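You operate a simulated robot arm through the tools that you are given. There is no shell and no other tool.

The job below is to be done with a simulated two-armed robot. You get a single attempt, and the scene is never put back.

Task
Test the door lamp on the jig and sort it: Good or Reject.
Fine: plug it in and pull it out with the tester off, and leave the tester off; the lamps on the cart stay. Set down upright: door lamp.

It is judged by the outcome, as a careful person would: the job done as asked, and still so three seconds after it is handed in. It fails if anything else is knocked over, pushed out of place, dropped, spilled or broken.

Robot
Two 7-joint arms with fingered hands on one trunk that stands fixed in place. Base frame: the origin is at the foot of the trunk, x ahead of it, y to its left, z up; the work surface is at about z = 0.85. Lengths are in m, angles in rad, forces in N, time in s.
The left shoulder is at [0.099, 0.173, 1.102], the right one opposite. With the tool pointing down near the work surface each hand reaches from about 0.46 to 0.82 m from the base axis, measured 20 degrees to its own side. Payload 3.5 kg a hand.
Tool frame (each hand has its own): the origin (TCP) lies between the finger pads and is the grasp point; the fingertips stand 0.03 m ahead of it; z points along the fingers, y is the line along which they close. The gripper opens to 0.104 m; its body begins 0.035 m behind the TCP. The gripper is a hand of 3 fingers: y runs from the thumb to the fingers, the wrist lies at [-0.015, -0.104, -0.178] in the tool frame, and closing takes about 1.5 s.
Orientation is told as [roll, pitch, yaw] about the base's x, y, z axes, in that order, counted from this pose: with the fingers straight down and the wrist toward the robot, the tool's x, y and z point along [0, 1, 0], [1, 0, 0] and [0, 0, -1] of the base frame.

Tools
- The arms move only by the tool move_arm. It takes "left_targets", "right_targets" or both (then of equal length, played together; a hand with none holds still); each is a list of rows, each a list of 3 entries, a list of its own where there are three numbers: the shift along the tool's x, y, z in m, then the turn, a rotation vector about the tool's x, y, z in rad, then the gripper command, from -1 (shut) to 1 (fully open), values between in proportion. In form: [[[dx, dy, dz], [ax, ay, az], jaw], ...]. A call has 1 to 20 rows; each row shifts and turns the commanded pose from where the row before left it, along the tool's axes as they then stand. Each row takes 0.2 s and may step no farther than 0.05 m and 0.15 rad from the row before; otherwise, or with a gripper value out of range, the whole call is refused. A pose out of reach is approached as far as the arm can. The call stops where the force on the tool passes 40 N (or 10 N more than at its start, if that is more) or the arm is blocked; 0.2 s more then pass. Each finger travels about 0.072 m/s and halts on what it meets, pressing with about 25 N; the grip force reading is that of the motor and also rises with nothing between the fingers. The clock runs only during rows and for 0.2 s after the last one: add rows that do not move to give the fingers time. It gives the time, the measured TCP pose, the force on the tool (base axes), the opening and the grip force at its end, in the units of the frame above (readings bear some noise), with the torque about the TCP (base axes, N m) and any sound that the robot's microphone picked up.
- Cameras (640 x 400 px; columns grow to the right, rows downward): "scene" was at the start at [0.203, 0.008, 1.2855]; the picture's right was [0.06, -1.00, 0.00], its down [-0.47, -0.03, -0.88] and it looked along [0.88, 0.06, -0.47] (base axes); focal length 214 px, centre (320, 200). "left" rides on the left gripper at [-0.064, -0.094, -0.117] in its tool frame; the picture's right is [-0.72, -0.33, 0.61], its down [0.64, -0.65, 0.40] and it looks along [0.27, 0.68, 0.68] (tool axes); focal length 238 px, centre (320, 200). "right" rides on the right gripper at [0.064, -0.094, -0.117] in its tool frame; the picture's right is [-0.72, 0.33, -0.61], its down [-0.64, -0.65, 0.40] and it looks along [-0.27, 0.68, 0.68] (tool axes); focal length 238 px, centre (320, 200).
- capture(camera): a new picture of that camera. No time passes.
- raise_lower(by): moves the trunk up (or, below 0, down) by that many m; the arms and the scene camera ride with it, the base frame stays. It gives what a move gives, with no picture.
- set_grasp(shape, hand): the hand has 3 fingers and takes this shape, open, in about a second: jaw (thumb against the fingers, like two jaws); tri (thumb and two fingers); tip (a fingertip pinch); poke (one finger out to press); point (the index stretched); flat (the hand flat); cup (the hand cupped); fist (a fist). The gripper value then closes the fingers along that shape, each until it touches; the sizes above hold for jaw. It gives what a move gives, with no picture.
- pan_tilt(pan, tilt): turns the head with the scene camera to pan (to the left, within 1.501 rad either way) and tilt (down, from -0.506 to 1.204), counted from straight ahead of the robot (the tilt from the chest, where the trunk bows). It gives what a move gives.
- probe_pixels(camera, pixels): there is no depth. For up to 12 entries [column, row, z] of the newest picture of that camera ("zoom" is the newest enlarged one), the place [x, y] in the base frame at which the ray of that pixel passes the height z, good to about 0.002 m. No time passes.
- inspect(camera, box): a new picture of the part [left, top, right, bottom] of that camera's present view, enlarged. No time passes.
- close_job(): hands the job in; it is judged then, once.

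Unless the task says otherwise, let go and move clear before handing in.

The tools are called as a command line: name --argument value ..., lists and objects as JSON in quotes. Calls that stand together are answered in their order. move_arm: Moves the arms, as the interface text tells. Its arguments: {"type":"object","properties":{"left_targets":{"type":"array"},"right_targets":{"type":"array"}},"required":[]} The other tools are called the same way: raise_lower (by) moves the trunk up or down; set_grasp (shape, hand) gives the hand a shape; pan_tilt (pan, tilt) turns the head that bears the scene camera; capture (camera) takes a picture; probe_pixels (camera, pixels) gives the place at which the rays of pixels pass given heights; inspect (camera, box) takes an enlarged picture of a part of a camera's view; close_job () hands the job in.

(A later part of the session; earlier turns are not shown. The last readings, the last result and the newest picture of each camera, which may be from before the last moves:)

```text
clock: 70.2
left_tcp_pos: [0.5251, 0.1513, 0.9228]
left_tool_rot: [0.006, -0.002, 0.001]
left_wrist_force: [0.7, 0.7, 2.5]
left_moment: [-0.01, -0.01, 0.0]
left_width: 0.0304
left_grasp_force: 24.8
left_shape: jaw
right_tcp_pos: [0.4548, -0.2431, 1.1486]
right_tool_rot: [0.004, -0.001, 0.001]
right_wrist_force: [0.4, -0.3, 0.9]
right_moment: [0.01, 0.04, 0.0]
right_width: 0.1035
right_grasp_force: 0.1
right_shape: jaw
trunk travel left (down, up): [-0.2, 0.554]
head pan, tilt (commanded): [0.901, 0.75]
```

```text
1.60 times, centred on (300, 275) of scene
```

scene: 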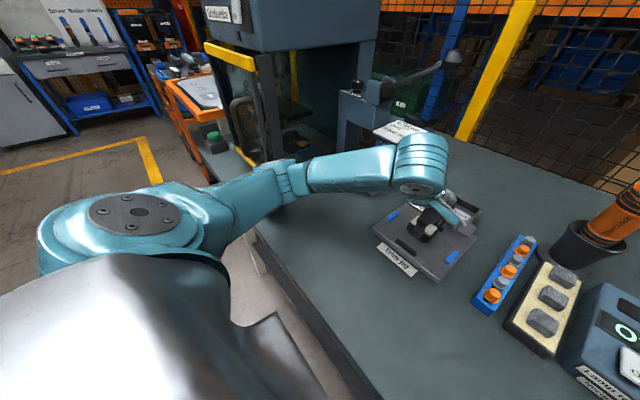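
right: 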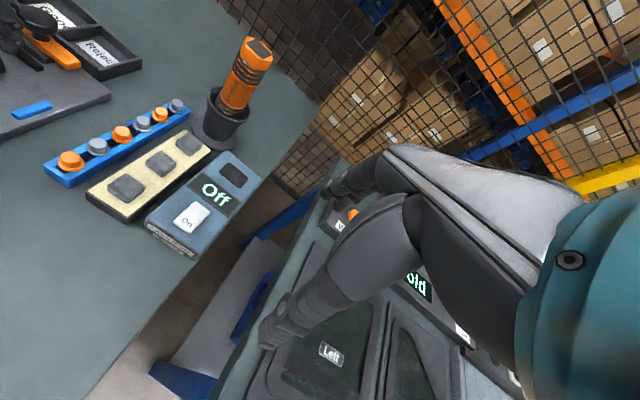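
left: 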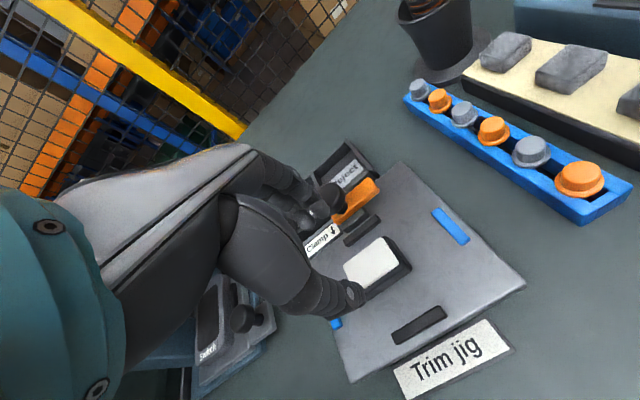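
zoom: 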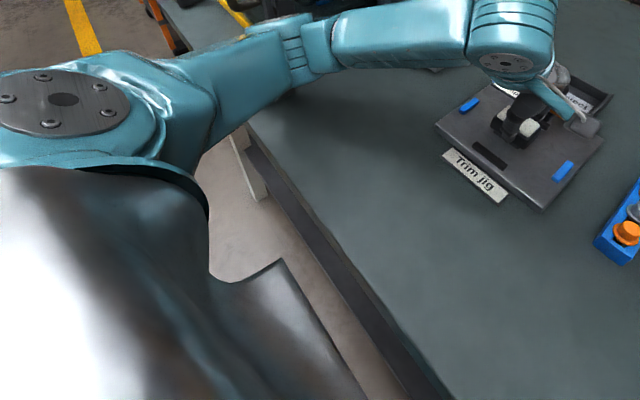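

The left elbow at scene (290,185) is close to the oven frame and the green-button box behind it. I'll zoom in there to see what it touches.

inspect --camera "scene" --box '[190, 90, 390, 230]'

```text
2.86 times, centred on (290, 160) of scene
```

zoom: 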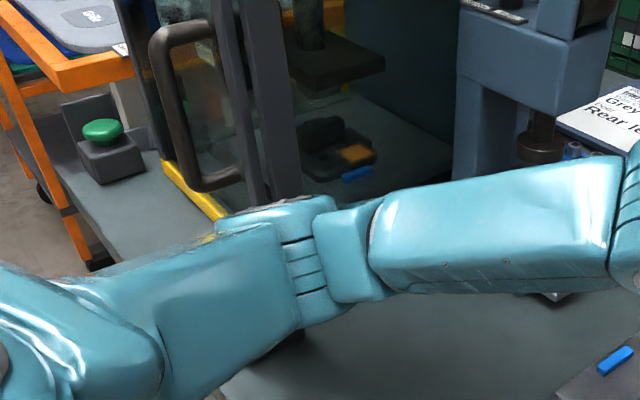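

The elbow sits right beside the oven's door post. I'll lift the lamp straight up and see whether the lean goes away.

move_arm --left_targets '[[[0, 0, -0.005], [0, 0, 0], -1], [[0, 0, -0.015], [0, 0, 0], -1], [[0, 0, -0.025], [0, 0, 0], -1], [[0, 0, -0.03], [0, 0, 0], -1]]'

inspect --camera "scene" --box '[190, 90, 390, 230]'

capture --camera "scene"

capture --camera "left"

```text
clock: 71.2
left_tcp_pos: [0.5264, 0.1565, 0.9961]
left_tool_rot: [0.002, 0.001, 0.0]
left_wrist_force: [-0.6, -0.1, 0.1]
left_moment: [-0.03, 0.0, -0.02]
left_width: 0.0302
left_grasp_force: 25.1
left_shape: jaw
right_tcp_pos: [0.4551, -0.2376, 1.1501]
right_tool_rot: [-0.001, 0.0, 0.001]
right_wrist_force: [0.7, 0.2, -0.3]
right_moment: [0.02, -0.02, 0.02]
right_width: 0.1039
right_grasp_force: 0.0
right_shape: jaw
trunk travel left (down, up): [-0.2, 0.554]
head pan, tilt (commanded): [0.901, 0.75]
```

```text
2.86 times, centred on (290, 160) of scene
```

zoom: 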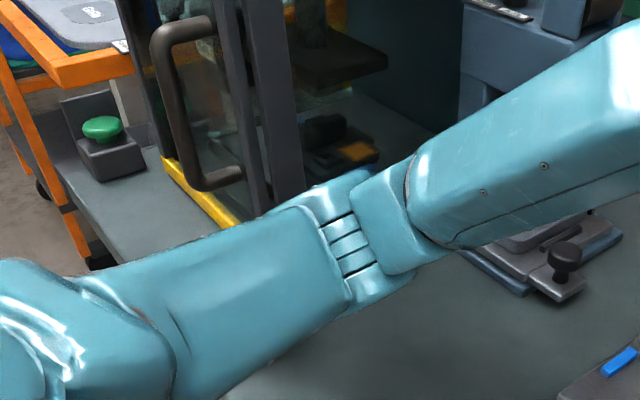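

```text
taken
```

scene: 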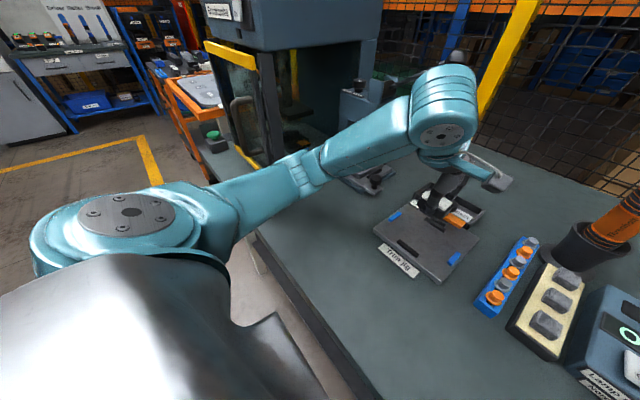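

```text
taken
```

left: 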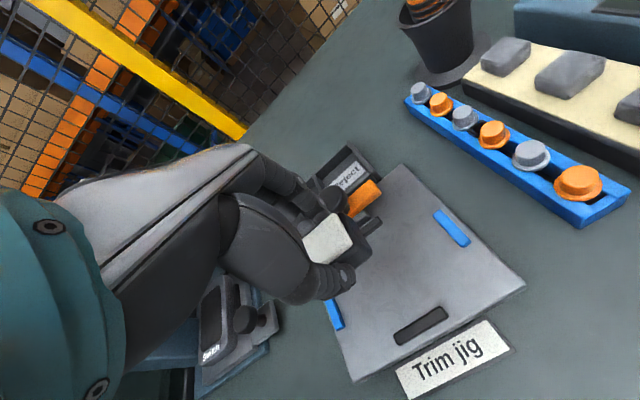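

The lean is gone: at low height near the jig, the elbow swings out against the oven post, but farther forward it should straighten inward. I'll raise a little to clear the knob and move forward over the Reject bin in steps, watching for any lean.

move_arm --left_targets '[[[-0.008, 0.01, -0.018], [0, 0, 0], -1], [[-0.008, 0.03, -0.002], [0, 0, 0], -1], [[-0.004, 0.035, 0], [0, 0, 0], -1]]'

capture --camera "scene"

capture --camera "left"

capture --camera "right"

```text
clock: 72.0
left_tcp_pos: [0.6012, 0.1359, 1.0145]
left_tool_rot: [0.0, 0.001, 0.0]
left_wrist_force: [0.2, 0.1, -0.3]
left_moment: [0.03, 0.02, -0.01]
left_width: 0.0302
left_grasp_force: 25.3
left_shape: jaw
right_tcp_pos: [0.4551, -0.2367, 1.1507]
right_tool_rot: [0.0, 0.0, -0.001]
right_wrist_force: [-0.2, -0.6, -1.0]
right_moment: [0.01, 0.0, 0.01]
right_width: 0.1037
right_grasp_force: 0.0
right_shape: jaw
trunk travel left (down, up): [-0.2, 0.554]
head pan, tilt (commanded): [0.901, 0.75]
```

```text
taken
```

scene: 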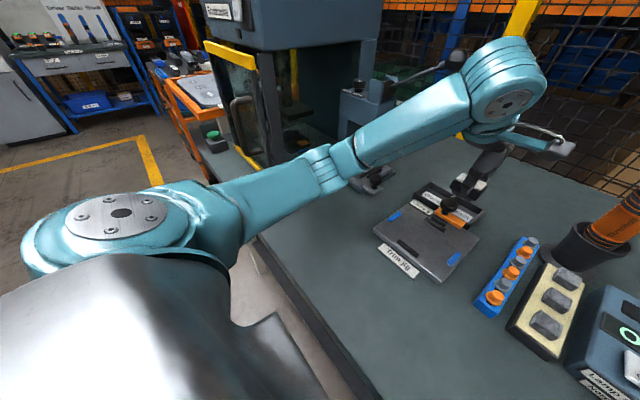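

```text
taken
```

left: 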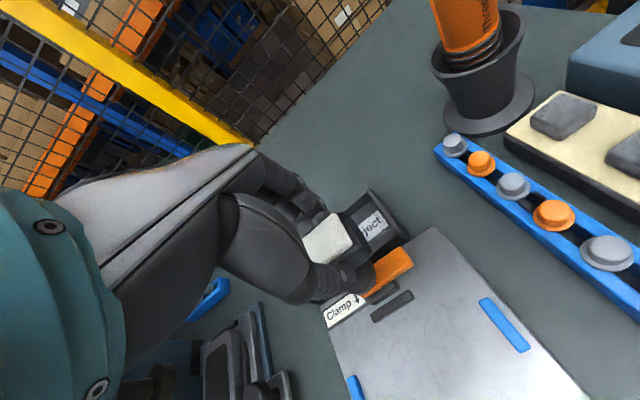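

```text
taken
```

right: 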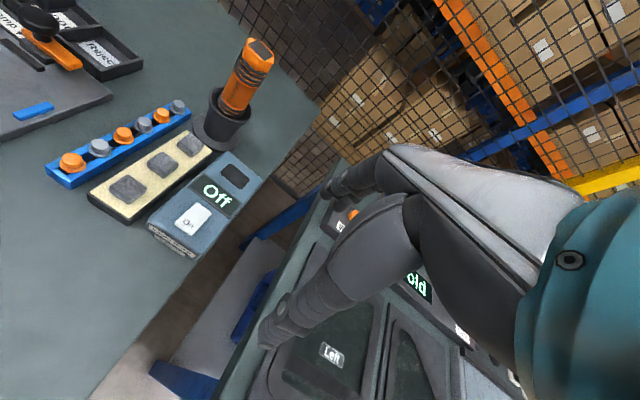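

No lean now, and the elbow has moved away from the oven. I'll continue forward over the Reject bin in two steps and check again.

move_arm --left_targets '[[[0.0003, 0.03, 0], [0, 0, 0], -1], [[0, 0.03, 0.002], [0, 0, 0], -1], [[0, 0.0255, 0.012], [0, 0, 0], -1]]'

capture --camera "scene"

capture --camera "left"

inspect --camera "left" --box '[250, 130, 450, 330]'

inspect --camera "scene" --box '[380, 20, 600, 280]'

```text
clock: 72.8
left_tcp_pos: [0.6868, 0.1376, 1.0002]
left_tool_rot: [-0.001, -0.001, 0.001]
left_wrist_force: [0.3, -0.5, -0.8]
left_moment: [0.03, 0.02, -0.02]
left_width: 0.0302
left_grasp_force: 25.3
left_shape: jaw
right_tcp_pos: [0.4548, -0.2365, 1.1498]
right_tool_rot: [-0.002, 0.001, 0.0]
right_wrist_force: [-0.2, -0.3, -0.2]
right_moment: [0.0, -0.05, -0.01]
right_width: 0.1038
right_grasp_force: 0.1
right_shape: jaw
trunk travel left (down, up): [-0.2, 0.554]
head pan, tilt (commanded): [0.901, 0.75]
```

```text
taken
```

scene: 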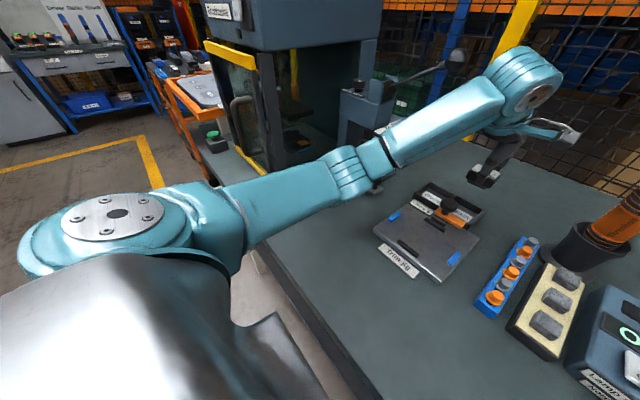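

```text
taken
```

left: 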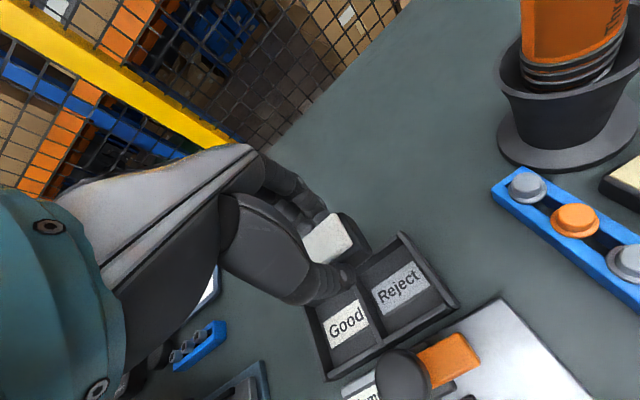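

```text
2.00 times, centred on (350, 230) of left
```

zoom: 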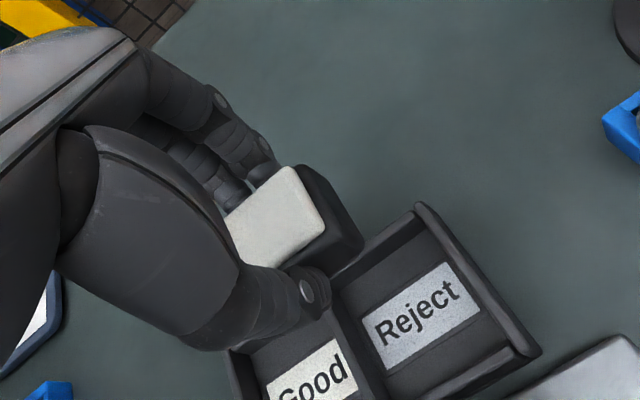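

```text
1.54 times, centred on (490, 150) of scene
```

zoom: 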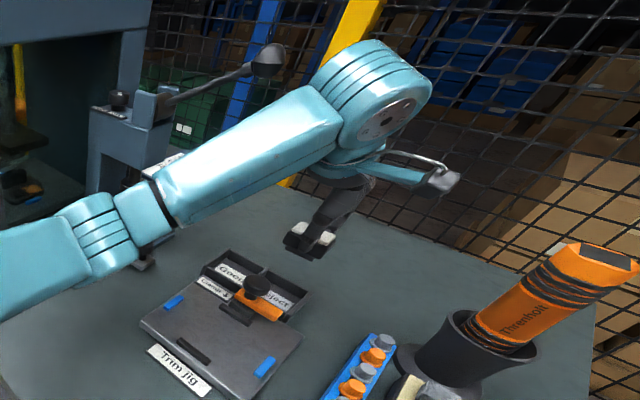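

Reached (0.687, 0.138, 1.000) with no lean, and the wrist stays clear of the lever ball. I'll measure the Reject bin's walls in this closer left view before lowering.

inspect --camera "left" --box '[310, 200, 470, 340]'

probe_pixels --camera "left" --pixels '[[399, 231.5, 0.877], [460.5, 305, 0.877], [382.5, 329, 0.877], [355, 272.5, 0.877], [403.5, 247.5, 0.856], [446.5, 301.5, 0.856], [371, 288, 0.856], [415, 262, 0.856]]'

```text
2.86 times, centred on (390, 270) of left
```

zoom: 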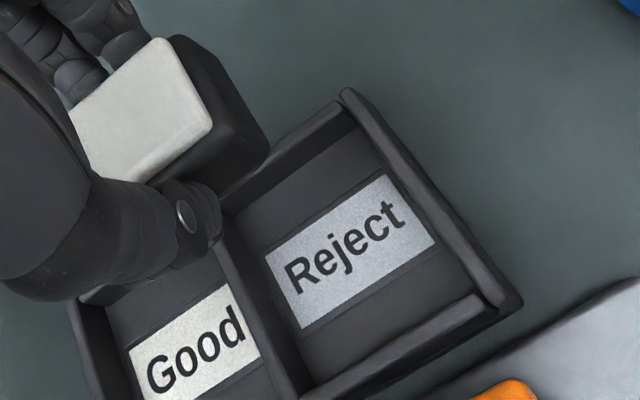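

```text
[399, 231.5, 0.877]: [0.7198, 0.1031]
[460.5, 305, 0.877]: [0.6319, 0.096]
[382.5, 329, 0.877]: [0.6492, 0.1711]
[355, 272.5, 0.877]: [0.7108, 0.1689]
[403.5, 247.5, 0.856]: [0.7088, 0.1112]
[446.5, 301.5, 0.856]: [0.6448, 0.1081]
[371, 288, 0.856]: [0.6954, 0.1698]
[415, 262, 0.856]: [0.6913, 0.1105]
```

probe_pixels --camera "zoom" --pixels '[[265, 252, 0.856], [385, 175, 0.856], [437, 243, 0.856], [303, 328, 0.856], [345, 92, 0.877], [521, 302, 0.877], [225, 192, 0.877], [490, 300, 0.877], [300, 395, 0.877], [360, 125, 0.856], [238, 215, 0.856], [225, 240, 0.877]]'

```text
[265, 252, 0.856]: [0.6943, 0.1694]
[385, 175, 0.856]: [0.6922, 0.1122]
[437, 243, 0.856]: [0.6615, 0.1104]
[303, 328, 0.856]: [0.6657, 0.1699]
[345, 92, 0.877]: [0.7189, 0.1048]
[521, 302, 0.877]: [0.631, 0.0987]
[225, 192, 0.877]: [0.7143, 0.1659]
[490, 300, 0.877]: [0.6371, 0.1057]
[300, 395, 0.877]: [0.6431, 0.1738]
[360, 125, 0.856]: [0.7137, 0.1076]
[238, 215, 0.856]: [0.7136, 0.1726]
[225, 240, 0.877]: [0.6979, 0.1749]
```

The Reject compartment is centred at about (0.684, 0.138), right under the lamp. I'll lower to just above the walls and check clearance.

move_arm --left_targets '[[[0, -0.0025, 0.025], [0, 0, 0], -1], [[0, 0, 0.025], [0, 0, 0], -1], [[0, 0, 0.015], [0, 0, 0], -1]]'

capture --camera "left"

inspect --camera "left" --box '[240, 140, 440, 330]'

pan_tilt --pan 0.25 --tilt 0.6

capture --camera "scene"

inspect --camera "scene" --box '[270, 180, 370, 270]'

```text
clock: 73.6
left_tcp_pos: [0.6838, 0.1382, 0.9359]
left_tool_rot: [0.0, 0.0, 0.0]
left_wrist_force: [0.4, 0.1, 0.0]
left_moment: [-0.02, 0.01, 0.03]
left_width: 0.0303
left_grasp_force: 24.9
left_shape: jaw
right_tcp_pos: [0.455, -0.2361, 1.1493]
right_tool_rot: [-0.001, 0.001, 0.003]
right_wrist_force: [0.6, 0.4, 0.5]
right_moment: [0.0, 0.01, -0.02]
right_width: 0.1038
right_grasp_force: 0.0
right_shape: jaw
trunk travel left (down, up): [-0.2, 0.554]
head pan, tilt (commanded): [0.901, 0.75]
```

```text
taken
```

left: 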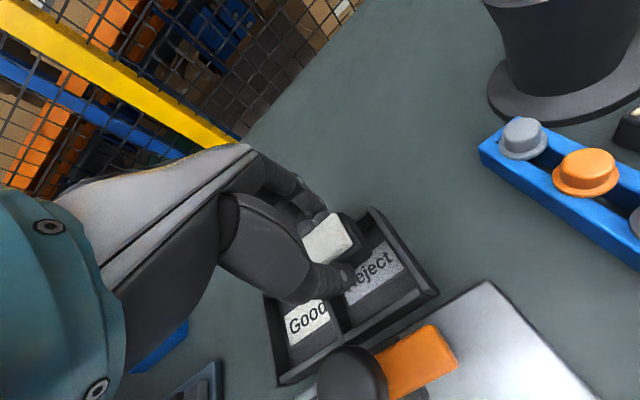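

```text
2.11 times, centred on (340, 235) of left
```

zoom: 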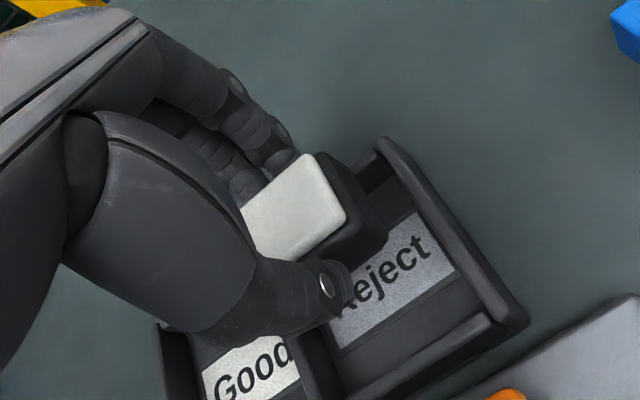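

```text
clock: 74.6
left_tcp_pos: [0.6839, 0.1381, 0.936]
left_tool_rot: [-0.001, 0.0, 0.001]
left_wrist_force: [0.0, 0.4, -0.9]
left_moment: [0.04, 0.0, 0.01]
left_width: 0.0303
left_grasp_force: 24.6
left_shape: jaw
right_tcp_pos: [0.4545, -0.2364, 1.1498]
right_tool_rot: [-0.003, -0.001, -0.001]
right_wrist_force: [0.4, 1.1, -0.1]
right_moment: [0.0, 0.02, -0.01]
right_width: 0.1037
right_grasp_force: 0.1
right_shape: jaw
trunk travel left (down, up): [-0.2, 0.554]
head pan, tilt (commanded): [0.25, 0.6]
```

```text
taken
```

scene: 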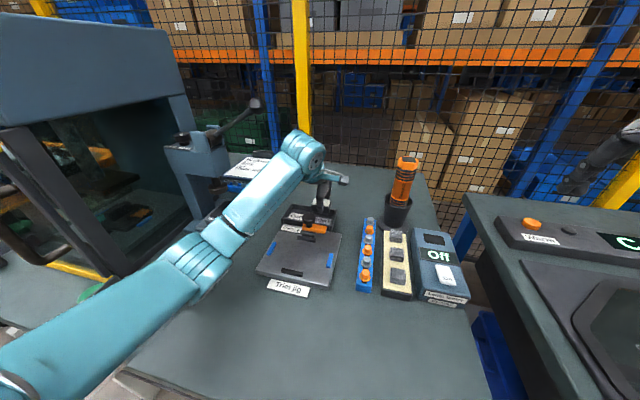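

```text
4.44 times, centred on (320, 225) of scene
```

zoom: 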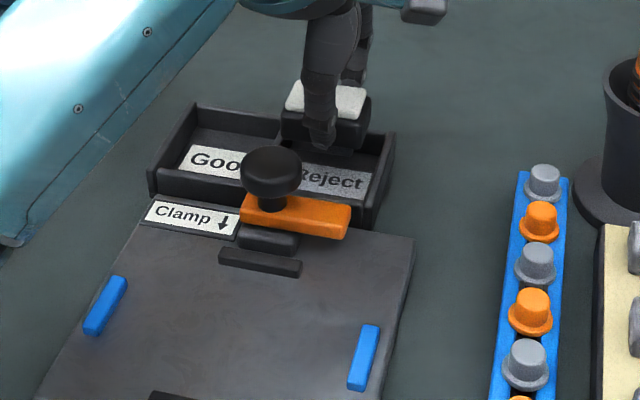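

The lamp is centred over the Reject bin in both views, with the thumb clear of the knob. I'll lower it into the bin, the last part slowly.

move_arm --left_targets '[[[0, 0, 0.01], [0, 0, 0], -1], [[0, 0, 0.008], [0, 0, 0], -1], [[0, 0, 0.006], [0, 0, 0], -1]]'

inspect --camera "scene" --box '[280, 190, 350, 250]'

inspect --camera "left" --box '[260, 160, 440, 330]'

```text
clock: 75.4
left_tcp_pos: [0.6831, 0.1367, 0.9135]
left_tool_rot: [0.0, -0.002, 0.0]
left_wrist_force: [-0.8, -0.2, 3.3]
left_moment: [0.06, -0.11, 0.02]
left_width: 0.0307
left_grasp_force: 24.9
left_shape: jaw
right_tcp_pos: [0.4543, -0.2358, 1.151]
right_tool_rot: [-0.002, -0.002, 0.0]
right_wrist_force: [-0.2, 0.6, -0.2]
right_moment: [0.01, 0.0, 0.03]
right_width: 0.1039
right_grasp_force: 0.0
right_shape: jaw
trunk travel left (down, up): [-0.2, 0.554]
head pan, tilt (commanded): [0.25, 0.6]
```

```text
6.67 times, centred on (315, 220) of scene
```

zoom: 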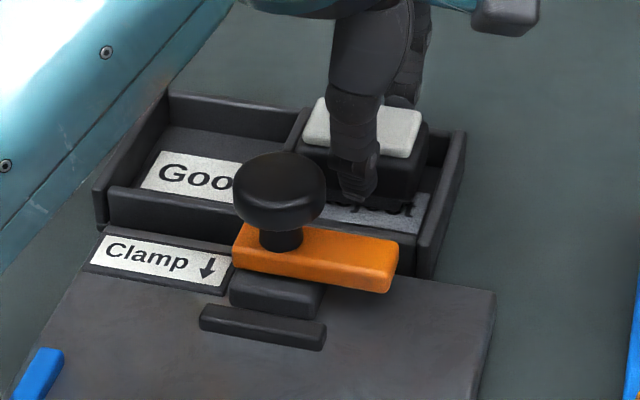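

```text
2.35 times, centred on (350, 245) of left
```

zoom: 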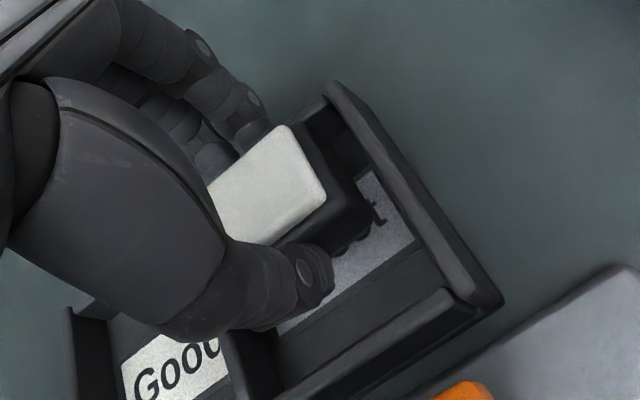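

There's a 3.3 N touch, and the moment puts it about 3 cm ahead of the TCP, so a far fingertip has met the top of the bin's far wall. I'll lift 5 mm, shift back about 4 mm to centre the fingers between the walls, and lower again gently.

move_arm --left_targets '[[[0, 0, -0.005], [0, 0, 0], -1], [[0.0005, -0.004, 0], [0, 0, 0], -1], [[0, 0, 0.002], [0, 0, 0], -1], [[0, 0, 0.002], [0, 0, 0], -1], [[0, 0, 0.002], [0, 0, 0], -1]]'

inspect --camera "scene" --box '[280, 190, 350, 250]'

inspect --camera "left" --box '[260, 160, 440, 330]'

```text
clock: 76.6
left_tcp_pos: [0.6802, 0.138, 0.9111]
left_tool_rot: [0.001, -0.001, 0.0]
left_wrist_force: [-0.5, 0.8, 1.2]
left_moment: [-0.05, -0.03, -0.04]
left_width: 0.0304
left_grasp_force: 25.2
left_shape: jaw
right_tcp_pos: [0.4545, -0.2376, 1.1495]
right_tool_rot: [-0.001, -0.003, 0.0]
right_wrist_force: [-1.1, 0.0, 0.3]
right_moment: [0.0, 0.03, -0.01]
right_width: 0.1039
right_grasp_force: 0.1
right_shape: jaw
trunk travel left (down, up): [-0.2, 0.554]
head pan, tilt (commanded): [0.25, 0.6]
```

```text
6.67 times, centred on (315, 220) of scene
```

zoom: 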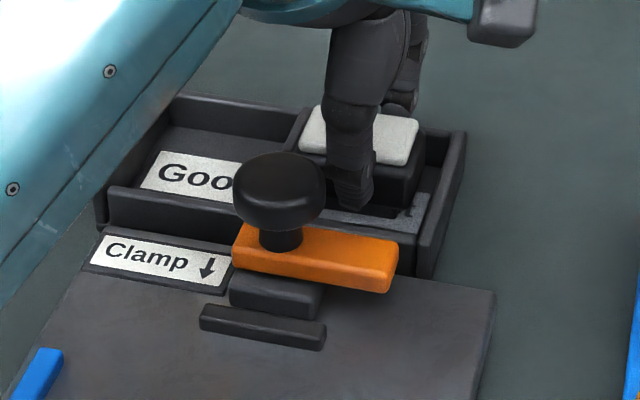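

```text
2.35 times, centred on (350, 245) of left
```

zoom: 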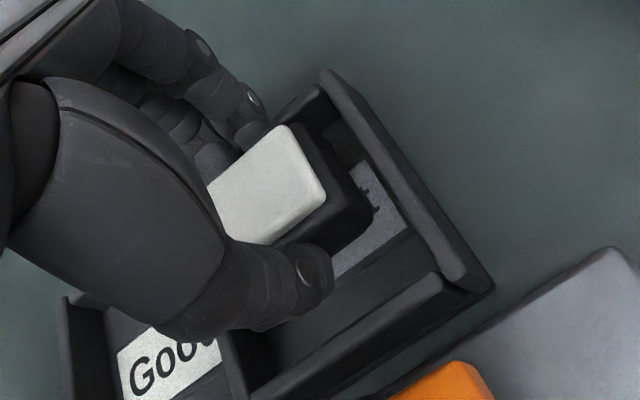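

It's past the earlier contact height with almost no force now. The views show more free space on the near side of the bin, so I'll measure the walls again from the scene camera before going lower.

probe_pixels --camera "scene" --pixels '[[328.9, 224.8, 0.88], [331.2, 210.7, 0.88], [292.8, 205, 0.88], [283.8, 217.8, 0.88], [333.5, 224, 0.88], [336.5, 209.8, 0.88], [328.9, 224.8, 0.877], [331.2, 210.7, 0.877]]'

inspect --camera "scene" --box '[300, 195, 345, 235]'

```text
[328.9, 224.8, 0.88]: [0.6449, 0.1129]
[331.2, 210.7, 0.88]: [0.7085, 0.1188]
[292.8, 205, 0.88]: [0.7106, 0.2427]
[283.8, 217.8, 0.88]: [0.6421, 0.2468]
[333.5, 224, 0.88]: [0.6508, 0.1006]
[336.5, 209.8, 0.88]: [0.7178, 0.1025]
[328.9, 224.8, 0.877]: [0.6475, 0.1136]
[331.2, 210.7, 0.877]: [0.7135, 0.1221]
```

```text
10.00 times, centred on (322, 215) of scene
```

zoom: 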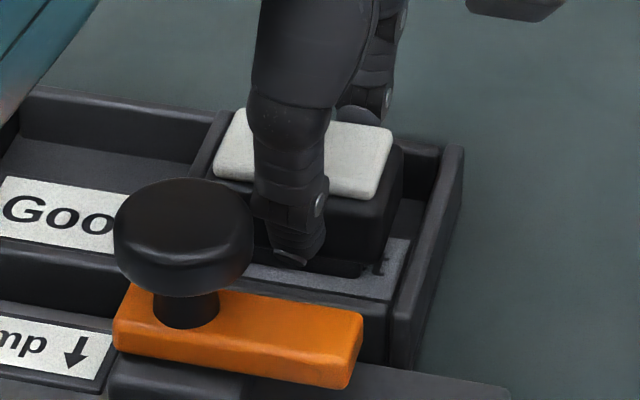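

The walls measure about 0.066–0.07 apart and the fingers span about that, but the tips are rounded and I'm nearly centred. I'll lower a few more millimetres in small steps, watching the force closely.

move_arm --left_targets '[[[0, -0.001, 0.0015], [0, 0, 0], -1], [[0, 0, 0.0015], [0, 0, 0], -1]]'

```text
clock: 77.2
left_tcp_pos: [0.6787, 0.1369, 0.9099]
left_tool_rot: [-0.001, -0.007, 0.001]
left_wrist_force: [4.1, 1.6, 13.3]
left_moment: [0.01, -0.18, -0.01]
left_width: 0.0309
left_grasp_force: 25.2
left_shape: jaw
right_tcp_pos: [0.4543, -0.2364, 1.1505]
right_tool_rot: [-0.002, -0.002, 0.001]
right_wrist_force: [0.3, -0.3, 0.2]
right_moment: [0.04, -0.02, 0.01]
right_width: 0.1037
right_grasp_force: 0.0
right_shape: jaw
trunk travel left (down, up): [-0.2, 0.554]
head pan, tilt (commanded): [0.25, 0.6]
```

Now 13 N upward with the moment pointing to the lamp's own centre, which suggests its plug is resting on the bin floor. I'll look closely.

inspect --camera "scene" --box '[300, 195, 345, 235]'

capture --camera "left"

inspect --camera "left" --box '[290, 170, 410, 290]'

inspect --camera "right" --box '[0, 0, 160, 100]'

```text
10.00 times, centred on (322, 215) of scene
```

zoom: 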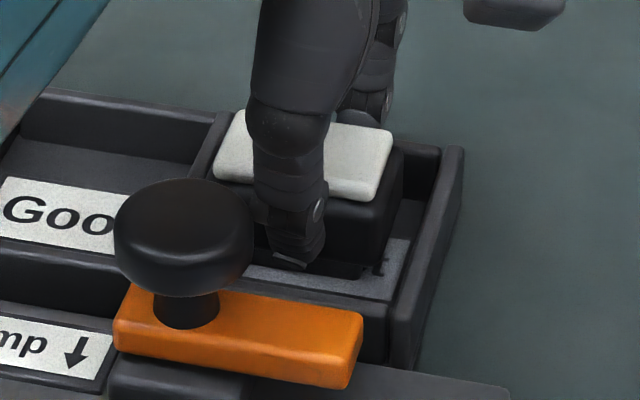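

```text
taken
```

left: 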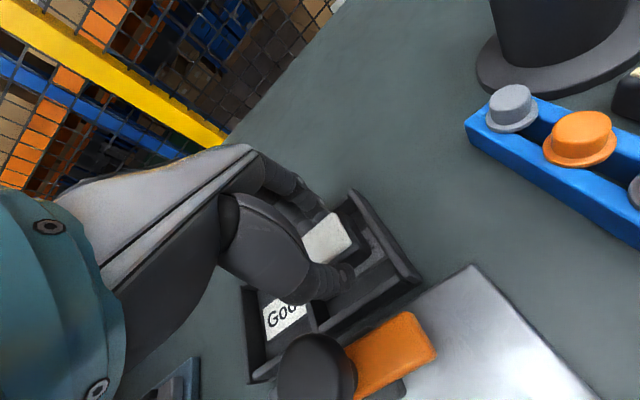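

```text
3.33 times, centred on (350, 230) of left
```

zoom: 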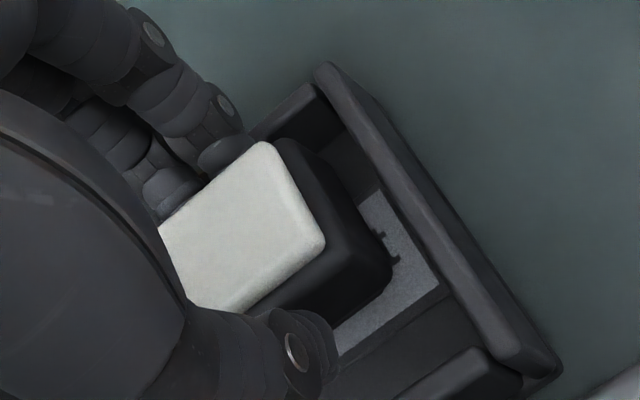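

```text
4.00 times, centred on (80, 50) of right
```

zoom: 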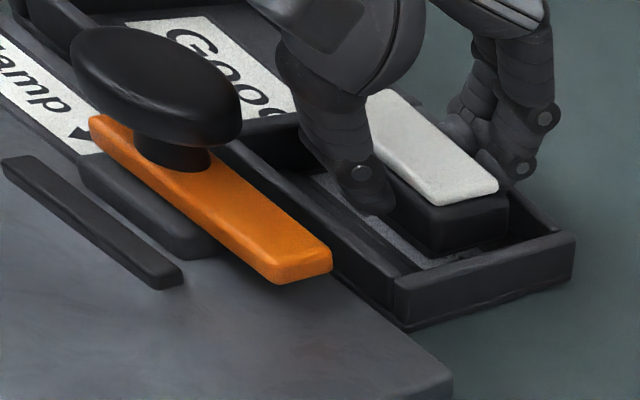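

The right camera gives a clear side view: the lamp is in the Reject bin, but the far finger is at the far wall while the thumb side has room. I'll zoom in more there.

inspect --camera "right" --box '[60, 10, 150, 80]'

```text
5.71 times, centred on (105, 45) of right
```

zoom: 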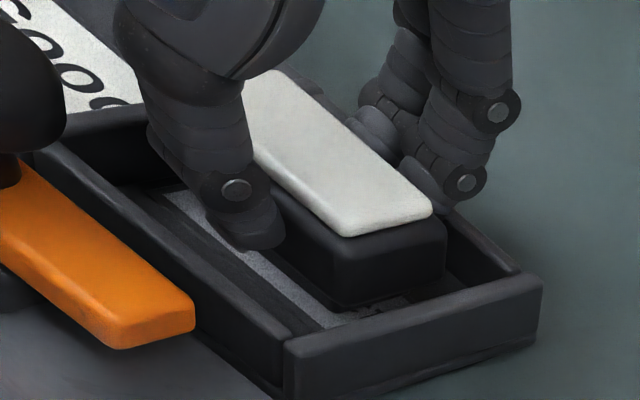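

probe_pixels --camera "zoom" --pixels '[[350, 236, 0.898], [433, 213, 0.898], [518, 272, 0.88], [292, 322, 0.88], [540, 285, 0.88], [285, 345, 0.88], [452, 212, 0.88], [235, 247, 0.882], [440, 208, 0.882], [280, 260, 0.875], [36, 152, 0.88], [150, 190, 0.88]]'

```text
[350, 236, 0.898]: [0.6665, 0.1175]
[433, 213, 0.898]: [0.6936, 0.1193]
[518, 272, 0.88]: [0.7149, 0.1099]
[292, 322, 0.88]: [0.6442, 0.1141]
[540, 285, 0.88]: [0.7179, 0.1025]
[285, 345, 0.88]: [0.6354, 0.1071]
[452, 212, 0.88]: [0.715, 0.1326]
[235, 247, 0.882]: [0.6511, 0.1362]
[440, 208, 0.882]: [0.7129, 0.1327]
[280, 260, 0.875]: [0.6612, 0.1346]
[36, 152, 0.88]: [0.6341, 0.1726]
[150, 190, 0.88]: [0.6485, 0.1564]
```

The bin floor triangulates to z≈0.866, so the lamp's plug is resting on it, inside all four walls. I'll ease off the push and open the jaws by just a few millimetres so the fingers don't push the walls.

move_arm --left_targets '[[[0, 0, -0.0015], [0, 0, 0], -1], [[0, 0, 0], [0, 0, 0], -0.4], [[0, 0, 0], [0, 0, 0], -0.36], [[0, 0, 0], [0, 0, 0], -0.33], [[0, 0, 0], [0, 0, 0], -0.33]]'

inspect --camera "right" --box '[60, 10, 150, 80]'

inspect --camera "scene" --box '[300, 195, 345, 235]'

```text
clock: 78.4
left_tcp_pos: [0.6769, 0.1362, 0.9092]
left_tool_rot: [0.0, 0.002, 0.0]
left_wrist_force: [-2.8, 0.5, 3.9]
left_moment: [0.01, 0.02, -0.01]
left_width: 0.0348
left_grasp_force: 0.1
left_shape: jaw
right_tcp_pos: [0.4552, -0.2357, 1.15]
right_tool_rot: [-0.002, 0.0, 0.0]
right_wrist_force: [-0.3, 0.0, -0.3]
right_moment: [-0.06, -0.02, 0.01]
right_width: 0.1036
right_grasp_force: 0.1
right_shape: jaw
trunk travel left (down, up): [-0.2, 0.554]
head pan, tilt (commanded): [0.25, 0.6]
```

```text
5.71 times, centred on (105, 45) of right
```

zoom: 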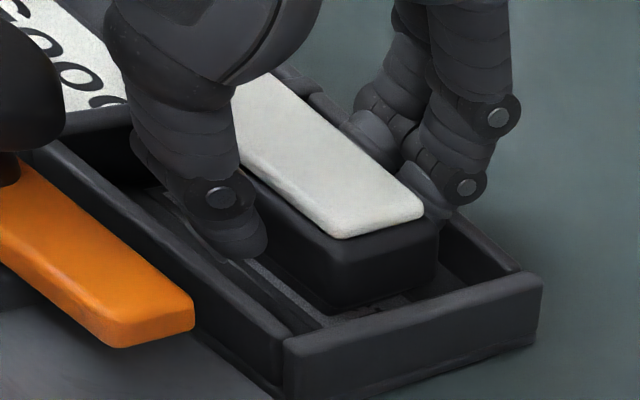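

```text
10.00 times, centred on (322, 215) of scene
```

zoom: 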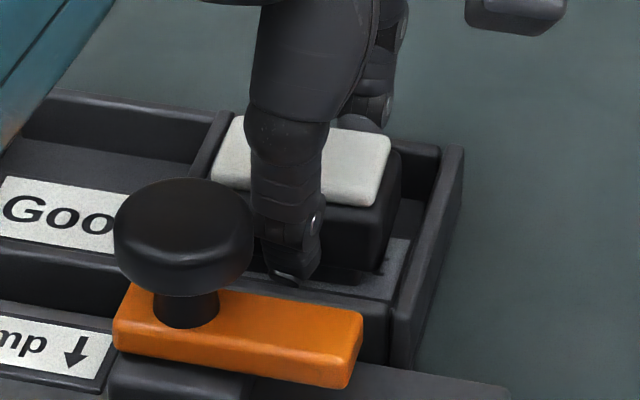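

The lamp is released and sits upright in the Reject bin; a far finger is just brushing the far wall (−2.8 N). I'll lift straight up, easing back 1.5 mm.

move_arm --left_targets '[[[0, -0.0015, -0.003], [0, 0, 0], -0.33], [[0, 0, -0.005], [0, 0, 0], -0.33], [[0, 0, -0.01], [0, 0, 0], -0.3], [[0, 0, -0.02], [0, 0, 0], -0.2], [[0, 0, -0.03], [0, 0, 0], 0]]'

inspect --camera "right" --box '[40, 0, 160, 90]'

inspect --camera "scene" --box '[280, 185, 350, 245]'

capture --camera "left"

```text
clock: 79.6
left_tcp_pos: [0.6765, 0.1377, 0.978]
left_tool_rot: [-0.002, 0.0, 0.0]
left_wrist_force: [-0.2, -0.1, -0.4]
left_moment: [-0.02, 0.0, 0.04]
left_width: 0.0515
left_grasp_force: 0.0
left_shape: jaw
right_tcp_pos: [0.4543, -0.236, 1.1504]
right_tool_rot: [-0.001, -0.002, -0.002]
right_wrist_force: [0.5, 0.6, 0.4]
right_moment: [-0.01, 0.01, -0.01]
right_width: 0.104
right_grasp_force: 0.0
right_shape: jaw
trunk travel left (down, up): [-0.2, 0.554]
head pan, tilt (commanded): [0.25, 0.6]
```

```text
4.44 times, centred on (100, 45) of right
```

zoom: 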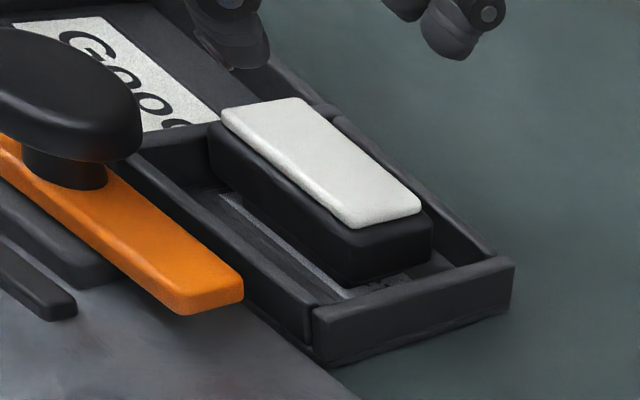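

```text
6.67 times, centred on (315, 215) of scene
```

zoom: 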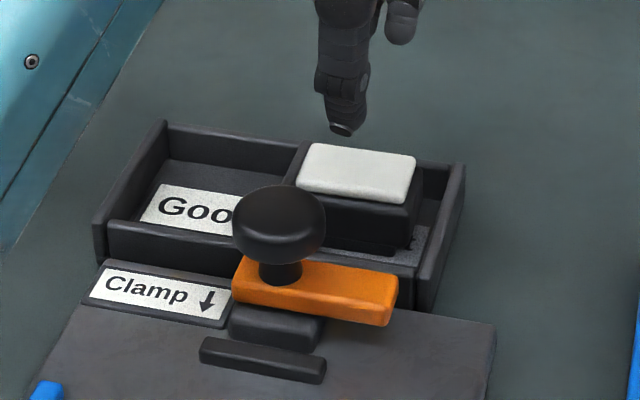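

```text
taken
```

left: 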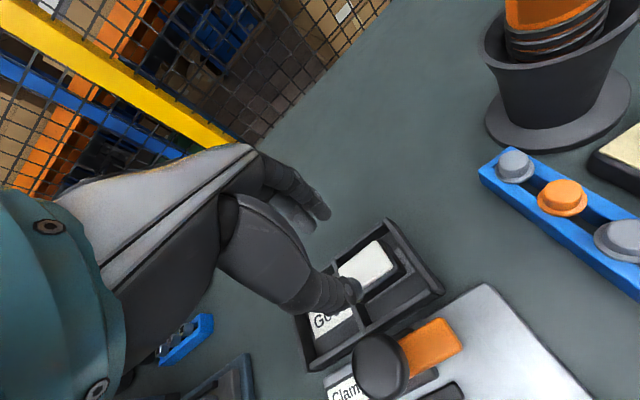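

The lamp sits level and upright in the Reject bin. I'll raise the left hand above the knob and retreat along the path it came in by.

move_arm --left_targets '[[[0, 0, -0.04], [0, 0, 0], 0], [[0, -0.03, -0.005], [0, 0, 0], 0], [[0, -0.04, 0], [0, 0, 0], 0], [[0, -0.04, 0], [0, 0, 0], 0], [[0, -0.04, 0], [0, 0, 0], 0.3], [[0, -0.04, -0.01], [0, 0, 0], 0.6], [[0, -0.04, -0.02], [0, 0, 0], 1], [[0, -0.025, -0.035], [0, 0, 0], 1], [[0, 0, -0.04], [0, 0, 0], 1], [[0.035, 0, -0.03], [0, 0, 0], 1], [[0.04, 0, -0.02], [0, 0, 0], 1], [[0.04, 0, 0], [0, 0, 0], 1]]'

capture --camera "scene"

inspect --camera "scene" --box '[250, 180, 350, 300]'

inspect --camera "scene" --box '[340, 140, 480, 310]'

inspect --camera "left" --box '[360, 110, 560, 270]'

```text
clock: 82.2
left_tcp_pos: [0.4222, 0.2533, 1.1789]
left_tool_rot: [-0.001, 0.001, 0.0]
left_wrist_force: [1.5, 0.0, -0.7]
left_moment: [0.0, 0.01, 0.0]
left_width: 0.1035
left_grasp_force: 0.2
left_shape: jaw
right_tcp_pos: [0.4545, -0.2365, 1.1508]
right_tool_rot: [-0.001, 0.0, 0.001]
right_wrist_force: [0.6, 0.0, -0.1]
right_moment: [-0.02, -0.02, 0.0]
right_width: 0.1036
right_grasp_force: 0.1
right_shape: jaw
trunk travel left (down, up): [-0.2, 0.554]
head pan, tilt (commanded): [0.25, 0.6]
```

```text
taken
```

scene: 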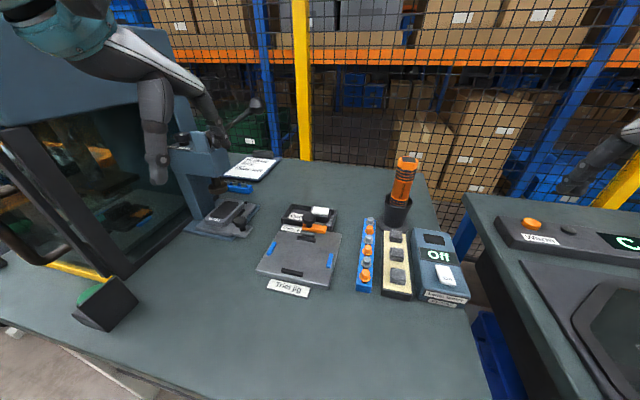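

```text
3.33 times, centred on (300, 240) of scene
```

zoom: 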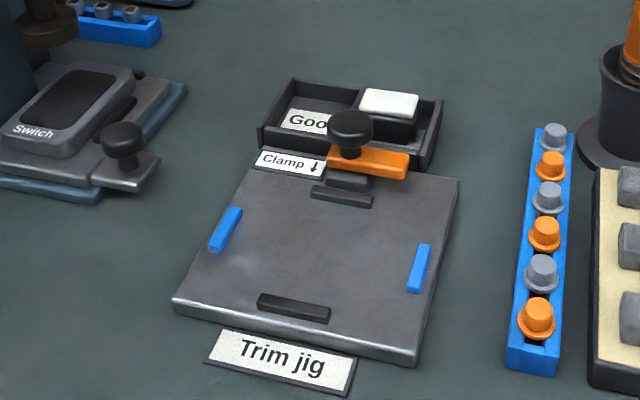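

```text
2.35 times, centred on (410, 225) of scene
```

zoom: 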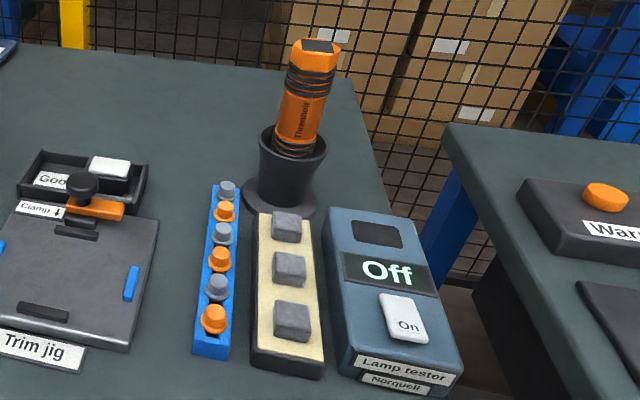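

```text
2.50 times, centred on (460, 190) of left
```

zoom: 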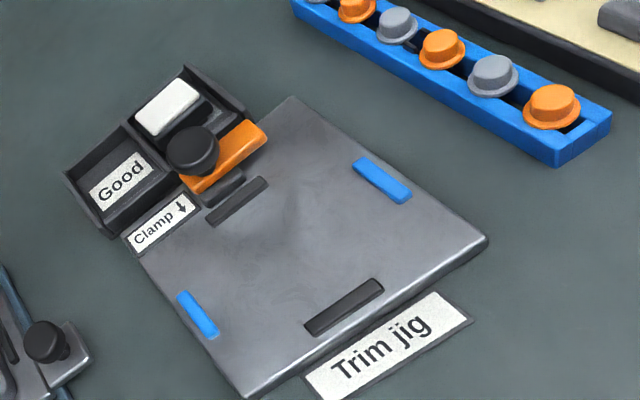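

The tester reads Off, the lamp is in Reject, and the jig, rack, torch and tray look unmoved. I'll compare the oven and button box with an earlier view, at the same head pose, because the elbow leaned there briefly.

pan_tilt --pan 0.3 --tilt 0.6

capture --camera "scene"

pan_tilt --pan 0.9 --tilt 0.75

capture --camera "scene"

inspect --camera "scene" --box '[190, 90, 390, 230]'

```text
clock: 82.9
left_tcp_pos: [0.4223, 0.2519, 1.1793]
left_tool_rot: [0.001, -0.001, 0.0]
left_wrist_force: [-0.4, 0.2, 0.5]
left_moment: [-0.01, 0.0, -0.01]
left_width: 0.1038
left_grasp_force: 0.1
left_shape: jaw
right_tcp_pos: [0.4548, -0.2372, 1.1504]
right_tool_rot: [-0.001, 0.001, 0.0]
right_wrist_force: [0.2, -0.9, -1.1]
right_moment: [-0.01, 0.0, 0.01]
right_width: 0.1038
right_grasp_force: 0.0
right_shape: jaw
trunk travel left (down, up): [-0.2, 0.554]
head pan, tilt (commanded): [0.3, 0.6]
```

```text
taken
```

scene: 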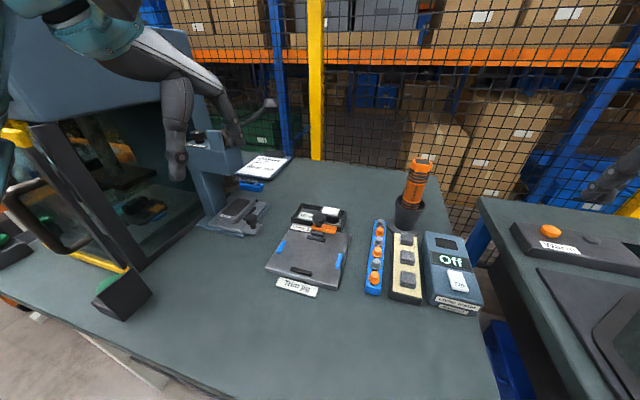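

```text
clock: 83.9
left_tcp_pos: [0.4213, 0.2513, 1.179]
left_tool_rot: [0.0, 0.001, -0.001]
left_wrist_force: [-0.9, 0.2, -0.5]
left_moment: [0.01, 0.03, -0.01]
left_width: 0.1034
left_grasp_force: 0.1
left_shape: jaw
right_tcp_pos: [0.4548, -0.2373, 1.1495]
right_tool_rot: [-0.003, 0.001, 0.001]
right_wrist_force: [0.0, 0.1, -0.5]
right_moment: [0.0, 0.01, 0.0]
right_width: 0.1035
right_grasp_force: 0.0
right_shape: jaw
trunk travel left (down, up): [-0.2, 0.554]
head pan, tilt (commanded): [0.901, 0.75]
```

```text
taken
```

scene: 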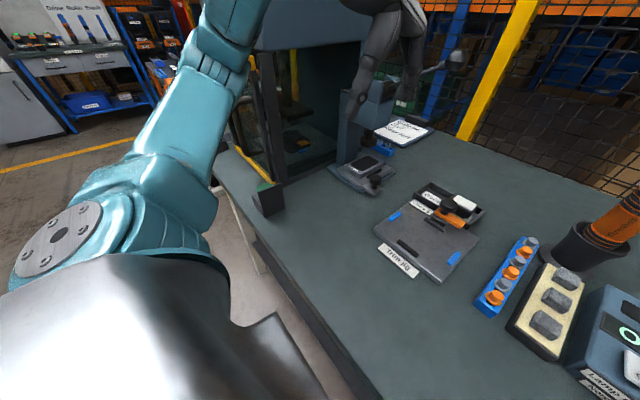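

```text
2.86 times, centred on (290, 160) of scene
```

zoom: 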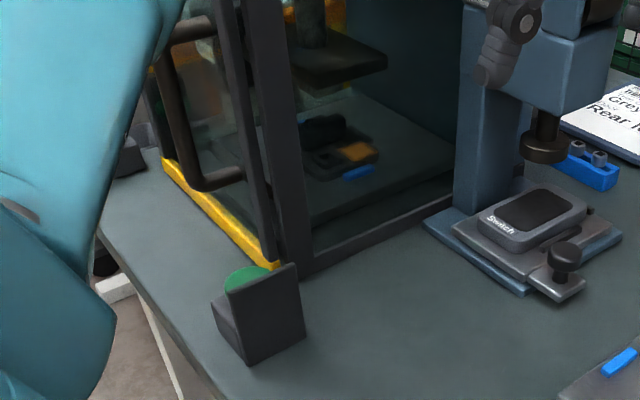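

The oven, its door and the green-button box match the earlier same-pose picture. One more check: the tray against the picture from clock 65 (tray corners were at zoom (290,47), (453,73), (252,118)).

pan_tilt --pan 0.3 --tilt 0.6

inspect --camera "scene" --box '[255, 190, 365, 300]'

inspect --camera "scene" --box '[285, 195, 355, 245]'

capture --camera "right"

inspect --camera "right" --box '[40, 0, 160, 90]'

```text
clock: 84.9
left_tcp_pos: [0.4227, 0.2509, 1.1782]
left_tool_rot: [0.0, 0.002, 0.0]
left_wrist_force: [-1.6, 0.7, 1.1]
left_moment: [-0.03, 0.0, 0.01]
left_width: 0.1038
left_grasp_force: 0.1
left_shape: jaw
right_tcp_pos: [0.4553, -0.2367, 1.1502]
right_tool_rot: [0.0, 0.0, 0.003]
right_wrist_force: [-0.7, 0.2, 0.1]
right_moment: [0.0, -0.03, -0.03]
right_width: 0.1034
right_grasp_force: 0.1
right_shape: jaw
trunk travel left (down, up): [-0.2, 0.554]
head pan, tilt (commanded): [0.3, 0.6]
```

```text
3.64 times, centred on (310, 245) of scene
```

zoom: 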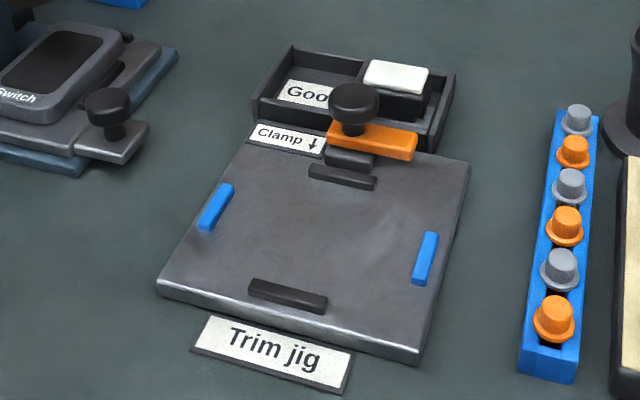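

```text
8.00 times, centred on (320, 220) of scene
```

zoom: 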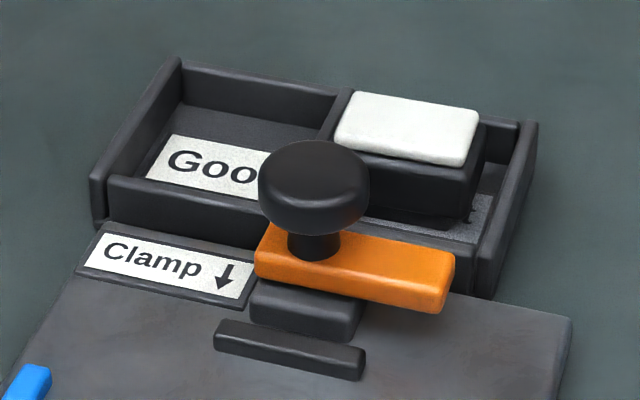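

```text
taken
```

right: 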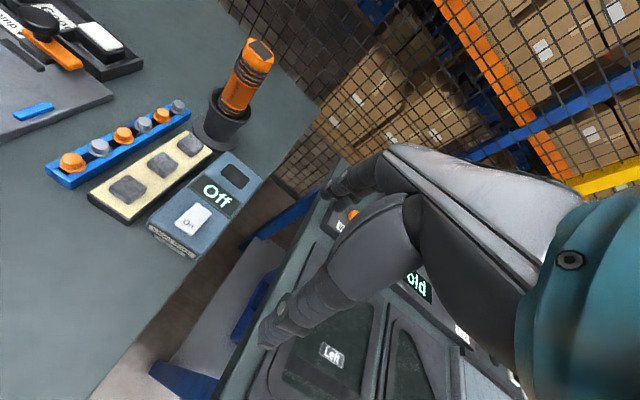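

```text
4.44 times, centred on (100, 45) of right
```

zoom: 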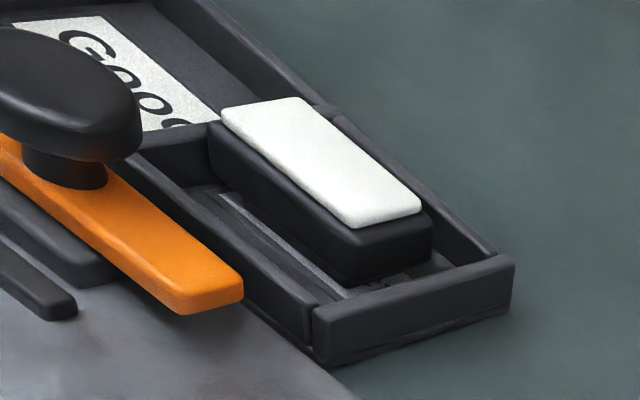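

The tray hasn't moved. I'll take one more close look with the left camera to confirm the lamp sits fully inside the Reject compartment and isn't resting on the divider.

capture --camera "left"

inspect --camera "left" --box '[370, 125, 460, 200]'

inspect --camera "right" --box '[60, 5, 140, 70]'

```text
taken
```

left: 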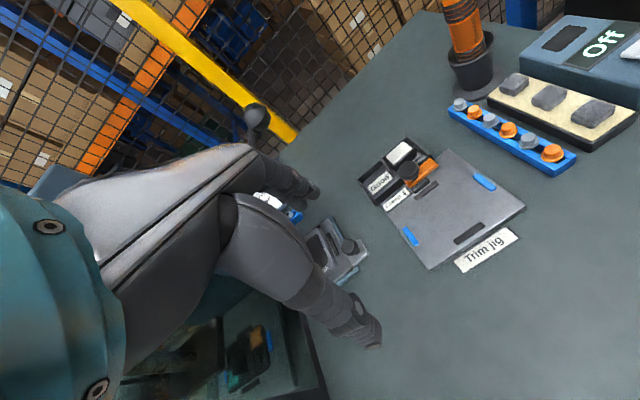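

```text
5.33 times, centred on (415, 162) of left
```

zoom: 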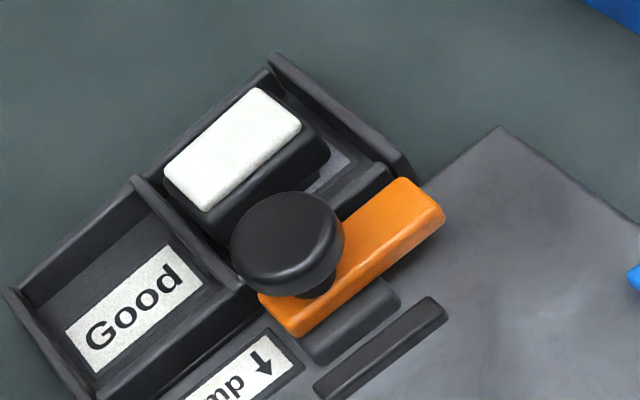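

```text
6.15 times, centred on (100, 38) of right
```

zoom: 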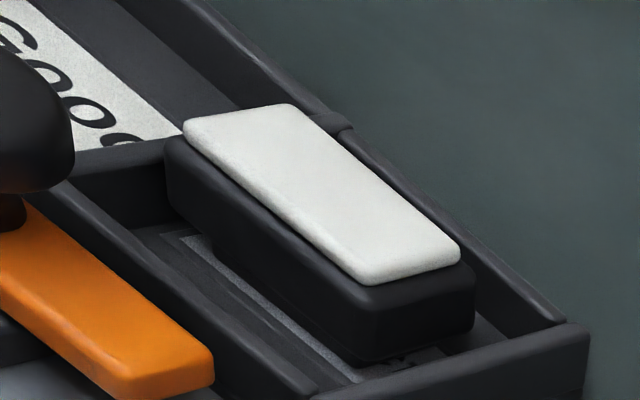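

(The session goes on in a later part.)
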